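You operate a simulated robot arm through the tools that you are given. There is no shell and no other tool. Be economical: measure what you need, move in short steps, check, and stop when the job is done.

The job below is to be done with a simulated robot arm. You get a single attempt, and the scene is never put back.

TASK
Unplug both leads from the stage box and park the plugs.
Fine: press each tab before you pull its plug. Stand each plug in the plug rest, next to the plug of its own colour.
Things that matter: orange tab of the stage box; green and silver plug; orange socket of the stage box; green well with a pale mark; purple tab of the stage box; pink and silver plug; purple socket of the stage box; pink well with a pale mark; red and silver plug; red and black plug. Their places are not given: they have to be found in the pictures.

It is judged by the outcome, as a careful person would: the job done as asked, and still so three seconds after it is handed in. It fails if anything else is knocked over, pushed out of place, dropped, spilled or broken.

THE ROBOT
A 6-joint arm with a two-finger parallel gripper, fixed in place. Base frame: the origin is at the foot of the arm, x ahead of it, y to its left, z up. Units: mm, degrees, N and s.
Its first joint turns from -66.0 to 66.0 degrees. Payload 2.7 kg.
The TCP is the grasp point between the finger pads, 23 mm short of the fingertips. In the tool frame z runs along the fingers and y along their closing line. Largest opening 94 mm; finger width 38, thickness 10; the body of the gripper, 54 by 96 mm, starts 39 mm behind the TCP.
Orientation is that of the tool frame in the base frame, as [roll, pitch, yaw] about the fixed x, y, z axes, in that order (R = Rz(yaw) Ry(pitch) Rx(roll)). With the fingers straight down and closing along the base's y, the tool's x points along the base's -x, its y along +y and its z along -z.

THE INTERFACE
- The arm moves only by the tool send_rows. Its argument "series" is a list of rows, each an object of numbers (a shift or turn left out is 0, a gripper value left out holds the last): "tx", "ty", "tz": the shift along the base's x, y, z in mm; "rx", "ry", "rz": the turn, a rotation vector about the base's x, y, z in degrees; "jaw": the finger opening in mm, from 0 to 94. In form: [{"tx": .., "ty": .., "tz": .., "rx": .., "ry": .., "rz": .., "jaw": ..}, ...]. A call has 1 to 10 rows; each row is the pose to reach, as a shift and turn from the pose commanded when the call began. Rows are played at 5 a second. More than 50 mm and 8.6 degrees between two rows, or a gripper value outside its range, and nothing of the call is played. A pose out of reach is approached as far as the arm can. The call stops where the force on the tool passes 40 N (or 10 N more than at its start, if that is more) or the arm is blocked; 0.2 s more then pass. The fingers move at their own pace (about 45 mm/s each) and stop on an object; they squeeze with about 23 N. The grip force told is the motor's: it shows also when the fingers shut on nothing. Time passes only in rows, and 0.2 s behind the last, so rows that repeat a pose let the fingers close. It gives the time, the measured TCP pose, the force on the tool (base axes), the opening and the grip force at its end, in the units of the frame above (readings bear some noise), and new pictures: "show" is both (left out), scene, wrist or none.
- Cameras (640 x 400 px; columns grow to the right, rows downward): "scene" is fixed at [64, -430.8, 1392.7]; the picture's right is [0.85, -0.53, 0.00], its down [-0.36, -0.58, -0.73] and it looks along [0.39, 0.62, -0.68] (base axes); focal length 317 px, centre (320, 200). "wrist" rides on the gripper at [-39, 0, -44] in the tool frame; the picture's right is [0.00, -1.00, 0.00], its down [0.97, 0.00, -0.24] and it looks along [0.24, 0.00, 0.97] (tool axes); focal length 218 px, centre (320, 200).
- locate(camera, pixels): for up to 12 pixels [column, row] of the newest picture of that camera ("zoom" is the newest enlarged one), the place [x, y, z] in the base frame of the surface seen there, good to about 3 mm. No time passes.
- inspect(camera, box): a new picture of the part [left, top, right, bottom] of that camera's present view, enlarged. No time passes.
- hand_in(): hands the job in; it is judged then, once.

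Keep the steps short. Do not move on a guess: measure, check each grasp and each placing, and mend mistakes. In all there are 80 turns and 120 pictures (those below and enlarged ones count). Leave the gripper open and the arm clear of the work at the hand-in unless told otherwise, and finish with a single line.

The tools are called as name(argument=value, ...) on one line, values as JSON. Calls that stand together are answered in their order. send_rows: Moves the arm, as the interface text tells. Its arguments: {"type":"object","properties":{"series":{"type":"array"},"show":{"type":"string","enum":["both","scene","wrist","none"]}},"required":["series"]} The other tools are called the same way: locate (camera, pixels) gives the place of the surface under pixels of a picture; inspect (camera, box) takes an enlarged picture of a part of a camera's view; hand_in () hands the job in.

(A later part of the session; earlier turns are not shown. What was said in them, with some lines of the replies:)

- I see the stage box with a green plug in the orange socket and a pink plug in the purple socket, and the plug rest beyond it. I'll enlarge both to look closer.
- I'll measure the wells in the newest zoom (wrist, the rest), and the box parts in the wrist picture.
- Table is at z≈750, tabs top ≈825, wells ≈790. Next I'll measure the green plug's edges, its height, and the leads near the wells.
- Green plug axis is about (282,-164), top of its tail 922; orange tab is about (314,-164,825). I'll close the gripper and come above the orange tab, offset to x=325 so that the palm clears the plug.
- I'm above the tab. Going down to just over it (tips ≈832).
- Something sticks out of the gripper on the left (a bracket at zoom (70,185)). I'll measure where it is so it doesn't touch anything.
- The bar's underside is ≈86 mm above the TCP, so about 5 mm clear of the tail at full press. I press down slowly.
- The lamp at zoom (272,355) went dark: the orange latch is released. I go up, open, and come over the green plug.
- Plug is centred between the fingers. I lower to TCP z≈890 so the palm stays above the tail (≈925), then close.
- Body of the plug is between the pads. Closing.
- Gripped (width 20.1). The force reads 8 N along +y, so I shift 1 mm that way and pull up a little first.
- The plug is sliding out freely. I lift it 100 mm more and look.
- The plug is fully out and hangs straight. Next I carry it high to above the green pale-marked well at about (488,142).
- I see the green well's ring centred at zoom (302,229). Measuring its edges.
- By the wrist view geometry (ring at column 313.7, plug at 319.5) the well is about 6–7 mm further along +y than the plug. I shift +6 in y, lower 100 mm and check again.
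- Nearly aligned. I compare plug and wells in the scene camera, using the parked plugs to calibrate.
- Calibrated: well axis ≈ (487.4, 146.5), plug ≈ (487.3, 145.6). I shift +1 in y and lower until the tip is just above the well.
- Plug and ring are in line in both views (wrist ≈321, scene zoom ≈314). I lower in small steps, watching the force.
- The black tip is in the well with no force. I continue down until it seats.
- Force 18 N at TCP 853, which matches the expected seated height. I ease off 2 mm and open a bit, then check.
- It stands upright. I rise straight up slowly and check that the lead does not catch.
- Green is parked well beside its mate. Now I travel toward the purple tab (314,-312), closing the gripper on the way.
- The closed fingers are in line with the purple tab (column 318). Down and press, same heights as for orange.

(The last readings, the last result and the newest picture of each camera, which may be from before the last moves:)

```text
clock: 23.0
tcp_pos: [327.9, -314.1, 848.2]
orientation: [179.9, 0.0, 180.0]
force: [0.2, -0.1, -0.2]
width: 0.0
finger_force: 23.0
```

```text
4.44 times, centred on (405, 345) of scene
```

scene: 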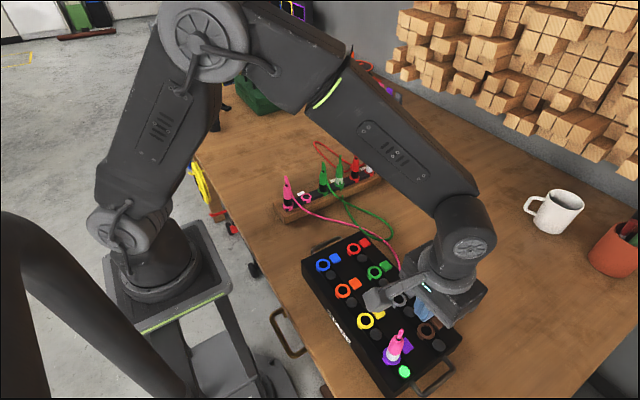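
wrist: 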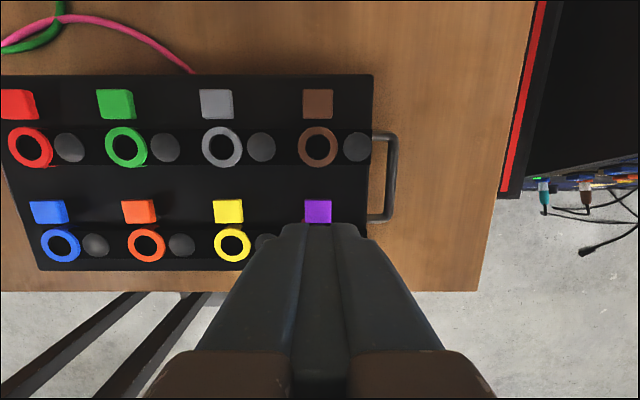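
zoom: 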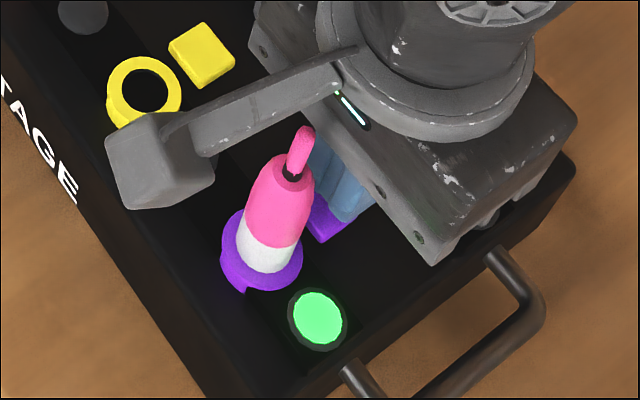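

The lamp is still lit and there is no force yet. A little further down.

send_rows(series=[{"tz": -1}, {"tz": -2}, {"tz": -2}], show="none")

inspect(camera="scene", box=[360, 300, 450, 390])

```text
clock: 23.8
tcp_pos: [326.6, -312.7, 846.5]
orientation: [-180.0, 0.1, 179.9]
force: [1.4, -0.4, 3.4]
width: 0.0
finger_force: 23.2
```

```text
4.44 times, centred on (405, 345) of scene
```

zoom: 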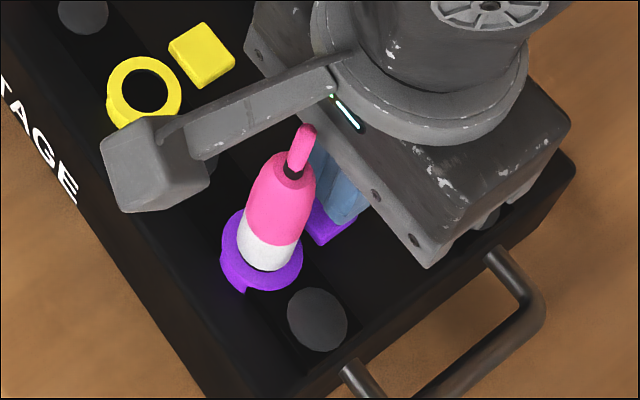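

The lamp went dark: purple released. Up, open, and over the pink plug.

send_rows(series=[{"tz": 45}, {"tz": 90, "jaw": 50}, {"tz": 121}, {"tx": -45, "ty": 1, "tz": 121}, {"tx": -45, "ty": 1, "tz": 121}])

inspect(camera="scene", box=[350, 270, 470, 390])

```text
clock: 25.0
tcp_pos: [281.9, -314.3, 964.2]
orientation: [180.0, 0.0, -180.0]
force: [-0.5, 0.9, -0.4]
width: 49.7
finger_force: 0.0
```

scene: 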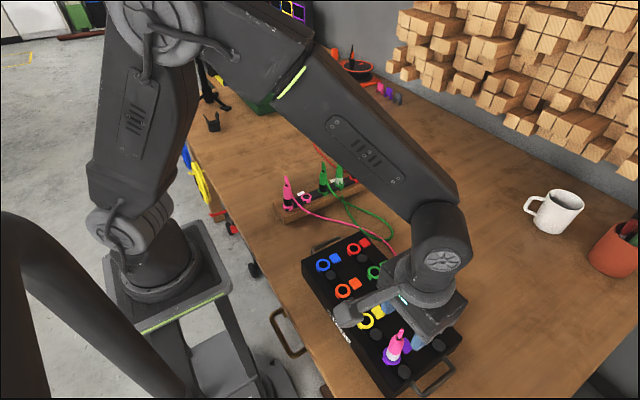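
wrist: 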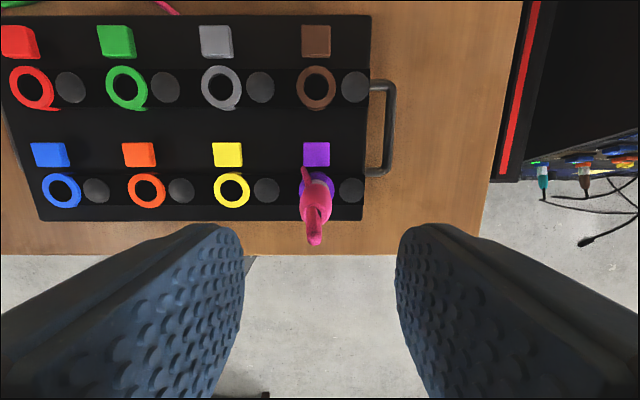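

```text
3.33 times, centred on (410, 330) of scene
```

zoom: 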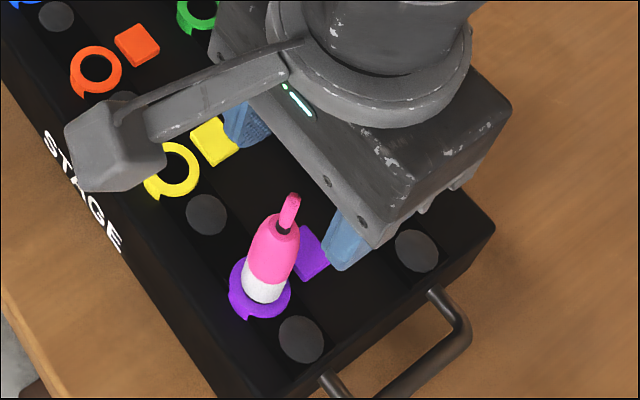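

The plug is at column ≈316, so about 1.5 mm towards +y. I correct, lower to z≈890 and narrow the fingers.

send_rows(series=[{"ty": 1.5, "tz": -40}, {"ty": 1.5, "tz": -65}, {"ty": 1.5, "tz": -76}, {"ty": 1.5, "tz": -76, "jaw": 30}, {"ty": 1.5, "tz": -76, "jaw": 30}], show="wrist")

```text
clock: 26.2
tcp_pos: [279.8, -310.9, 891.1]
orientation: [180.0, 0.0, 180.0]
force: [0.1, 0.6, 0.2]
width: 29.9
finger_force: 0.1
```

wrist: 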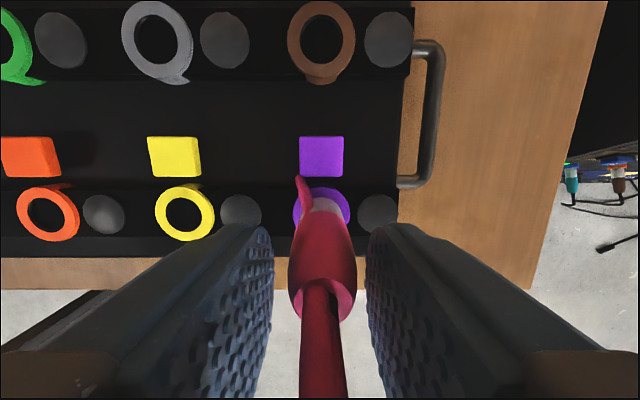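

Centred well. Closing, then a short pull.

send_rows(series=[{"jaw": 15}, {"jaw": 15}, {"jaw": 15}, {"jaw": 15}], show="none")

send_rows(series=[{"tz": 5}, {"tz": 12}, {"tz": 20}, {"tz": 20}], show="none")

inspect(camera="scene", box=[350, 270, 470, 390])

```text
clock: 27.2
tcp_pos: [280.7, -312.1, 891.4]
orientation: [-179.9, 0.1, -180.0]
force: [-0.4, -8.5, -2.0]
width: 20.2
finger_force: 23.4
```

```text
clock: 28.2
tcp_pos: [280.7, -310.6, 911.1]
orientation: [-179.9, 0.0, 180.0]
force: [0.2, 1.9, -0.7]
width: 20.0
finger_force: 23.1
```

```text
3.33 times, centred on (410, 330) of scene
```

zoom: 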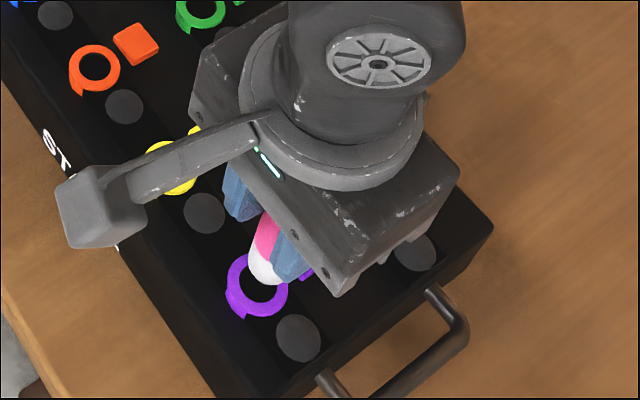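

The plug is out. Lifting, then carrying it toward the pink pale-marked well (≈377.5,146.5).

send_rows(series=[{"tz": 35}, {"tz": 70}, {"tz": 100}, {"tx": 10, "ty": 46, "tz": 100}, {"tx": 20, "ty": 92, "tz": 100}, {"tx": 30, "ty": 138, "tz": 100}, {"tx": 40, "ty": 184, "tz": 100}, {"tx": 50, "ty": 230, "tz": 100}, {"tx": 60, "ty": 276, "tz": 100}, {"tx": 60, "ty": 276, "tz": 100}], show="scene")

send_rows(series=[{"tx": 9, "ty": 46}, {"tx": 18, "ty": 92}, {"tx": 27, "ty": 138}, {"tx": 35, "ty": 180}, {"tx": 35, "ty": 180}])

inspect(camera="wrist", box=[220, 100, 420, 240])

inspect(camera="scene", box=[255, 110, 385, 230])

```text
clock: 30.4
tcp_pos: [341.0, -32.3, 1009.0]
orientation: [-180.0, 0.0, -179.9]
force: [0.8, 0.0, -0.1]
width: 20.2
finger_force: 23.0
```

scene: 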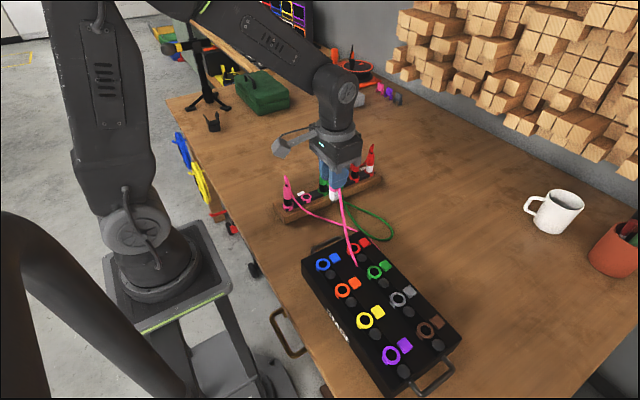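

```text
clock: 31.6
tcp_pos: [374.7, 147.3, 1010.5]
orientation: [180.0, 0.0, -180.0]
force: [0.0, -0.6, 0.2]
width: 20.1
finger_force: 22.6
```

scene: 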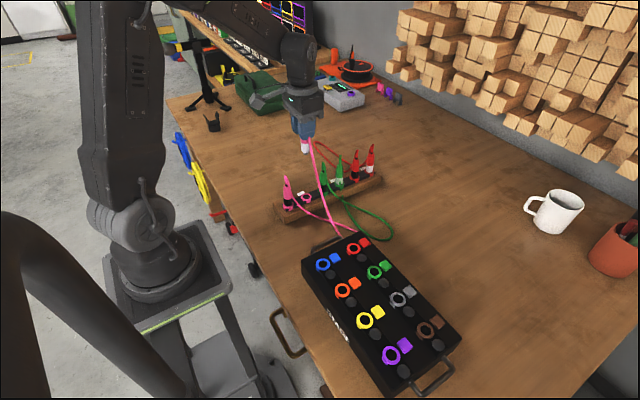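
wrist: 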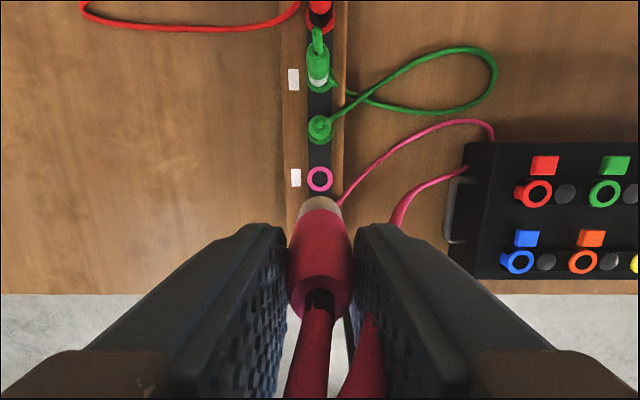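

```text
2.86 times, centred on (320, 170) of wrist
```

zoom: 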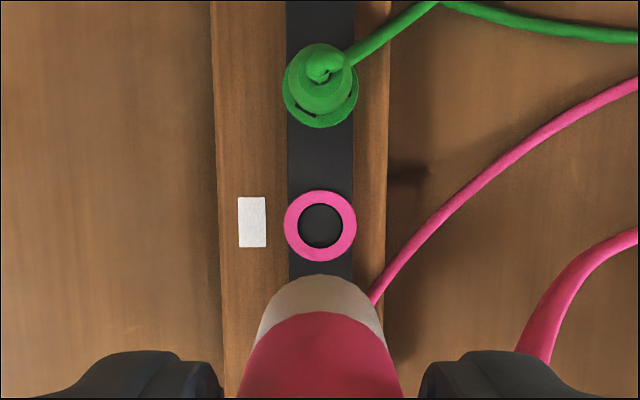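

```text
3.33 times, centred on (320, 170) of scene
```

zoom: 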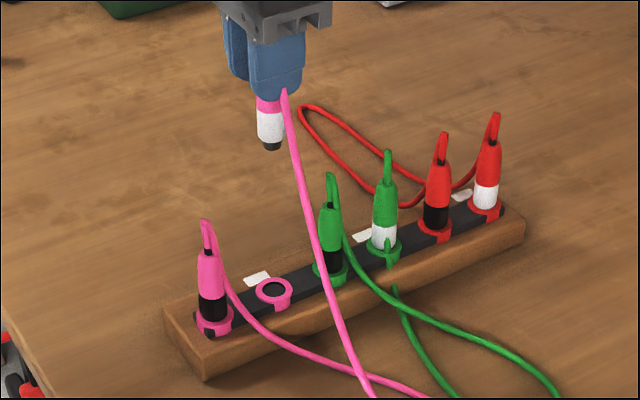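

The ring (wrist column ≈320) and plug agree. I lower 100 mm and compare in the scene camera.

send_rows(series=[{"tz": -40}, {"tz": -80}, {"tz": -100}, {"tz": -100}], show="wrist")

inspect(camera="scene", box=[265, 140, 345, 220])

```text
clock: 32.6
tcp_pos: [374.0, 147.3, 910.0]
orientation: [-179.9, 0.0, 180.0]
force: [0.8, 0.3, -0.8]
width: 20.5
finger_force: 23.4
```

wrist: 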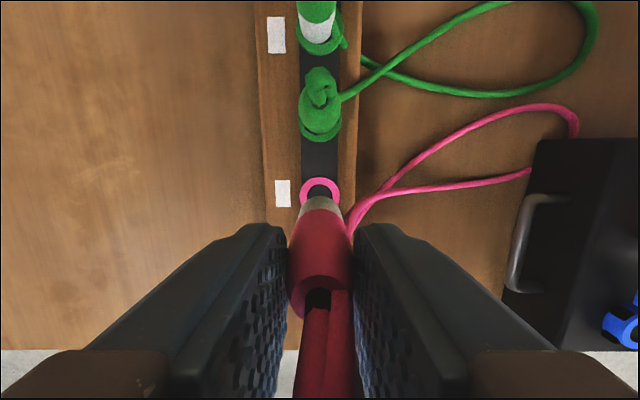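

```text
5.00 times, centred on (305, 180) of scene
```

zoom: 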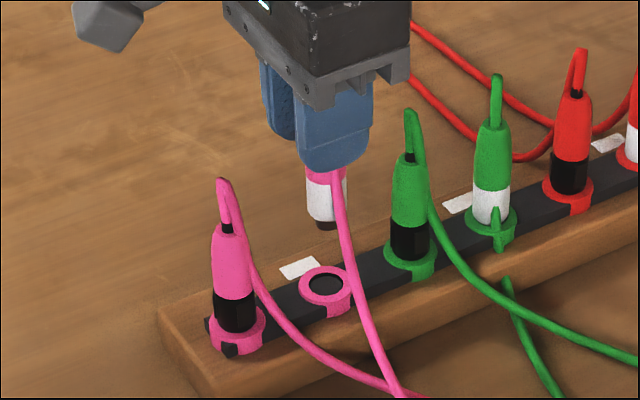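

locate(camera="zoom", pixels=[[322, 185], [322, 192], [322, 199], [322, 206], [323, 212], [236, 305], [236, 312], [236, 319], [409, 232], [409, 240], [490, 200], [490, 207]])

locate(camera="zoom", pixels=[[303, 287], [348, 287], [308, 277], [340, 275], [308, 298], [338, 299], [326, 269], [325, 306]])

```text
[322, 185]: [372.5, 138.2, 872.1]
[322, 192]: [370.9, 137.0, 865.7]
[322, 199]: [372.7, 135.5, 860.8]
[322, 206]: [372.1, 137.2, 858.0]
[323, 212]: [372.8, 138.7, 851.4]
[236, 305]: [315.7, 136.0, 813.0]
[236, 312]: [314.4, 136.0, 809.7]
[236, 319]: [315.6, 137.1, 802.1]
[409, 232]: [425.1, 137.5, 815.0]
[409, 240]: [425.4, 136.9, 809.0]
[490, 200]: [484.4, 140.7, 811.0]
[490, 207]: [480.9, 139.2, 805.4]
```

```text
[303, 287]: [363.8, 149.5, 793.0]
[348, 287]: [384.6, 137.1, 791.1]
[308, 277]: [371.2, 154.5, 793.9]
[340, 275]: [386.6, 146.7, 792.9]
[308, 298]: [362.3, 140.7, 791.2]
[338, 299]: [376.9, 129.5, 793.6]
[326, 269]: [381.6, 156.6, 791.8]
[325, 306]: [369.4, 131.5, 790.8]
```

Plug and ring agree within 1–2 mm. I lower to just above the well and check again closely.

send_rows(series=[{"tz": -20}, {"tz": -34}, {"tz": -38}, {"tz": -38}], show="none")

inspect(camera="scene", box=[275, 155, 335, 215])

inspect(camera="wrist", box=[260, 150, 380, 250])

```text
clock: 33.6
tcp_pos: [376.1, 146.5, 872.6]
orientation: [179.9, 0.0, -179.9]
force: [0.4, -0.1, -1.3]
width: 20.0
finger_force: 23.5
```

```text
6.67 times, centred on (305, 185) of scene
```

zoom: 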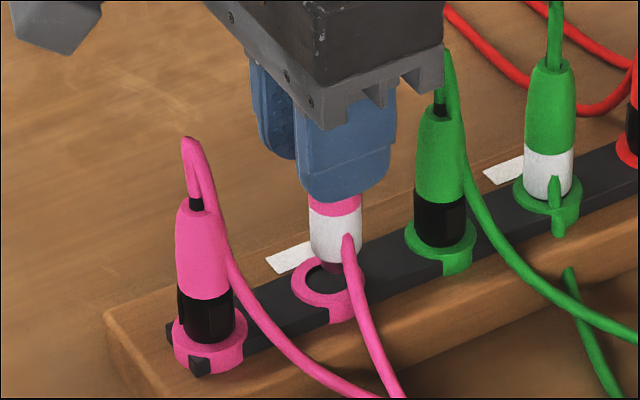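

```text
4.00 times, centred on (320, 200) of wrist
```

zoom: 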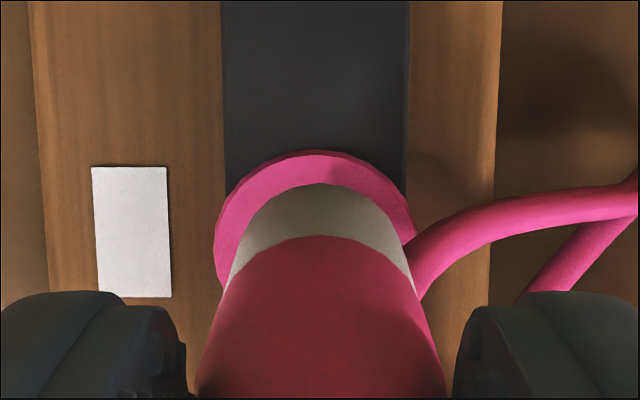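

Now the plug sits about 2.5 mm too far along +x (scene zoom: plug 336 vs ring 327) and 0.7 mm short in y. Correcting at this height.

send_rows(series=[{"tx": -1.5, "ty": 0.7}, {"tx": -2.5, "ty": 0.7}, {"tx": -2.5, "ty": 0.7}], show="none")

inspect(camera="scene", box=[275, 155, 335, 215])

inspect(camera="wrist", box=[260, 150, 380, 250])

```text
clock: 34.4
tcp_pos: [375.0, 147.2, 875.4]
orientation: [180.0, -0.1, -180.0]
force: [1.3, 0.4, -1.0]
width: 20.2
finger_force: 22.9
```

```text
6.67 times, centred on (305, 185) of scene
```

zoom: 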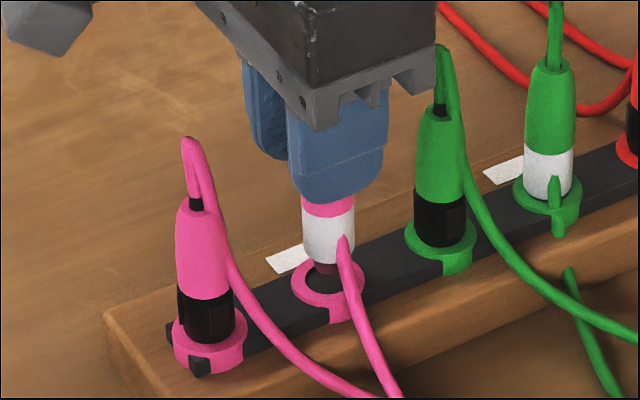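

```text
4.00 times, centred on (320, 200) of wrist
```

zoom: 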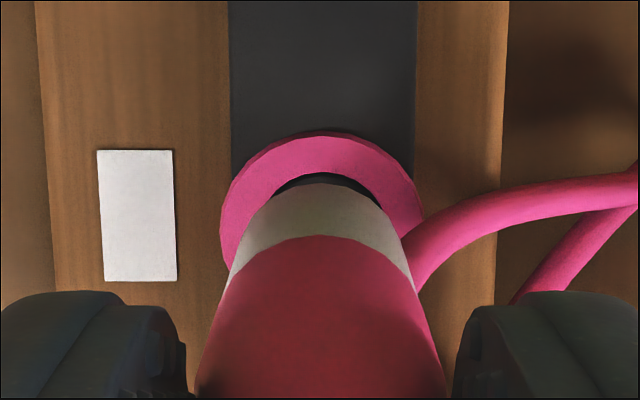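

Aligned now (wrist 321/321, scene 328/327). Lowering slowly into the well.

send_rows(series=[{"tz": -3}, {"tz": -6}, {"tz": -9}, {"tz": -12}, {"tz": -12}], show="none")

inspect(camera="scene", box=[275, 155, 335, 215])

```text
clock: 35.6
tcp_pos: [373.5, 147.2, 861.3]
orientation: [180.0, 0.0, -179.9]
force: [-1.5, -1.1, -0.5]
width: 20.1
finger_force: 22.7
```

```text
6.67 times, centred on (305, 185) of scene
```

zoom: 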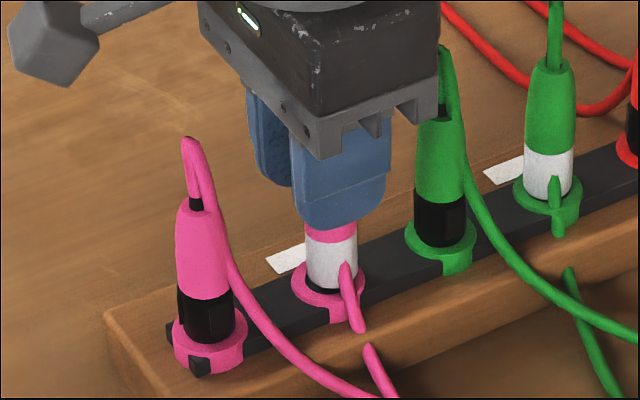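

send_rows(series=[{"tz": -2}, {"tz": -4}, {"tz": -6}, {"tz": -8}, {"tz": -9}, {"tz": -9}], show="none")

inspect(camera="scene", box=[275, 155, 335, 215])

```text
clock: 37.0
tcp_pos: [375.3, 146.6, 853.6]
orientation: [179.8, 0.2, -179.8]
force: [4.6, -4.3, 17.0]
width: 20.4
finger_force: 23.0
```

```text
6.67 times, centred on (305, 185) of scene
```

zoom: 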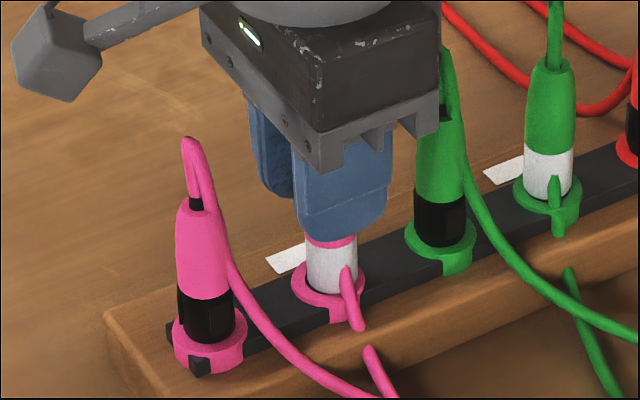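

Force 17 N at TCP ≈853, the same seated height as green. I ease off, release and check.

send_rows(series=[{"tz": 2}, {"tz": 2, "jaw": 36}, {"tz": 2, "jaw": 36}, {"tz": 2, "jaw": 36}], show="wrist")

inspect(camera="scene", box=[275, 155, 335, 215])

```text
clock: 38.0
tcp_pos: [374.4, 147.3, 855.0]
orientation: [-180.0, 0.0, -179.9]
force: [0.1, -0.4, 0.3]
width: 36.0
finger_force: 0.1
```

wrist: 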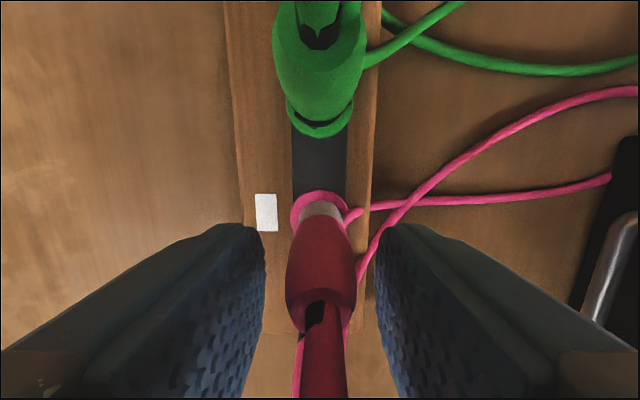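

```text
6.67 times, centred on (305, 185) of scene
```

zoom: 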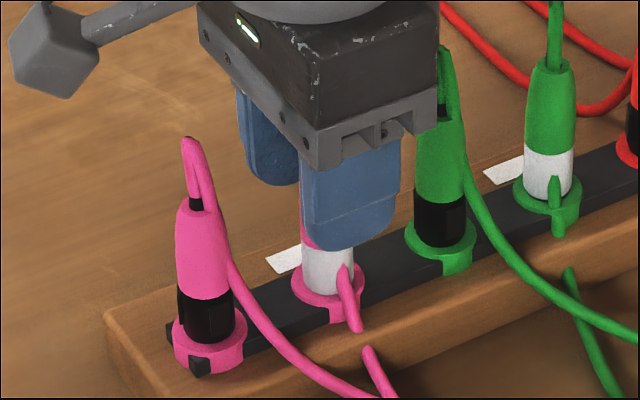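

The pink plug stands upright. I rise straight up, well clear, and open the gripper.

send_rows(series=[{"tz": 15}, {"tz": 30}, {"tz": 60}, {"tz": 100}, {"tz": 145}, {"tz": 190, "jaw": 90}, {"ty": -30, "tz": 230}, {"ty": -60, "tz": 260}, {"ty": -60, "tz": 260}])

inspect(camera="scene", box=[265, 140, 385, 230])

inspect(camera="scene", box=[290, 220, 470, 400])

```text
clock: 40.0
tcp_pos: [372.7, 85.6, 1118.4]
orientation: [179.9, 0.0, -179.9]
force: [-0.2, 0.2, 0.2]
width: 89.9
finger_force: 0.0
```

scene: 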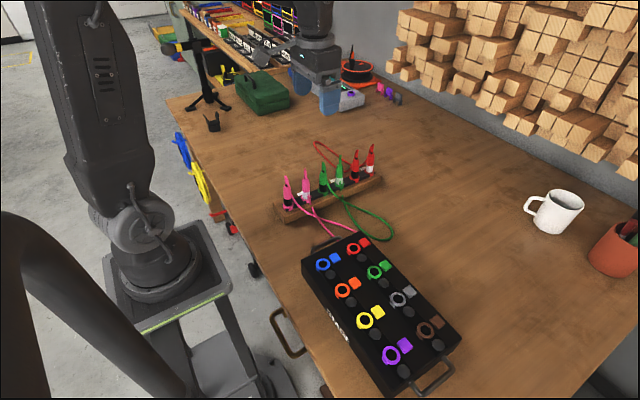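
wrist: 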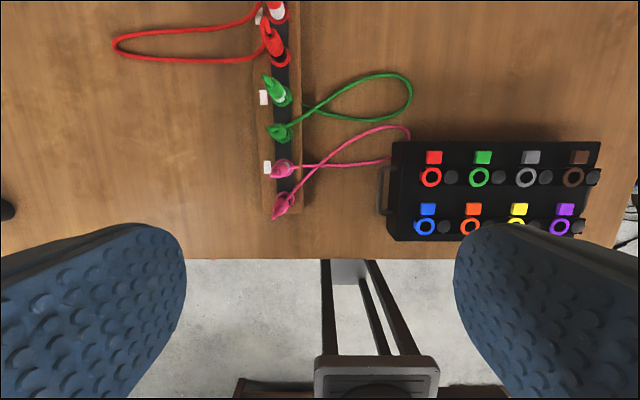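

```text
4.44 times, centred on (325, 185) of scene
```

zoom: 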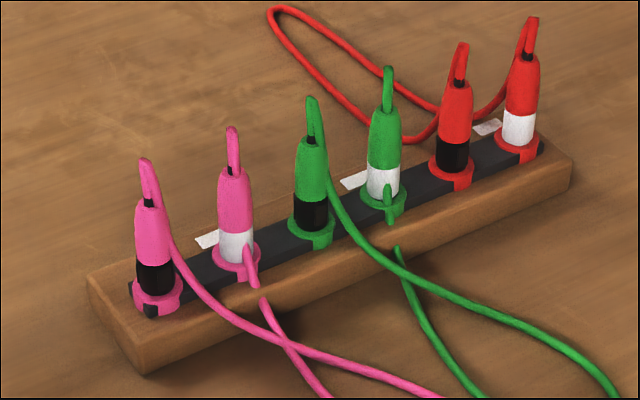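

```text
2.22 times, centred on (380, 310) of scene
```

zoom: 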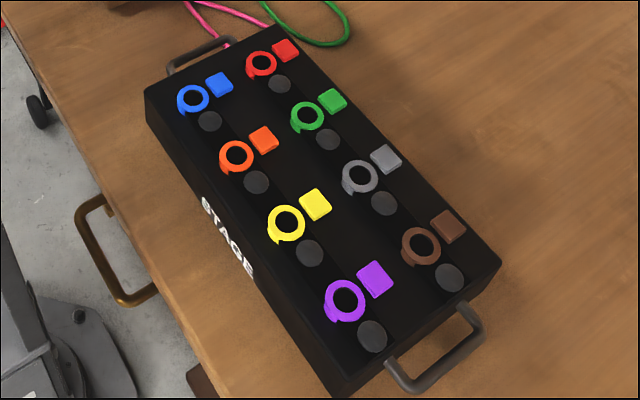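

Both plugs stand in their own-colour wells, the stage box is unmoved with its sockets empty, and the arm is clear with the gripper open. Handing in.

hand_in()

```text
The job is handed in.
```

Both leads are unplugged from the stage box, each tab pressed first, and the green and pink plugs stand in the plug rest beside the plugs of their own colour.
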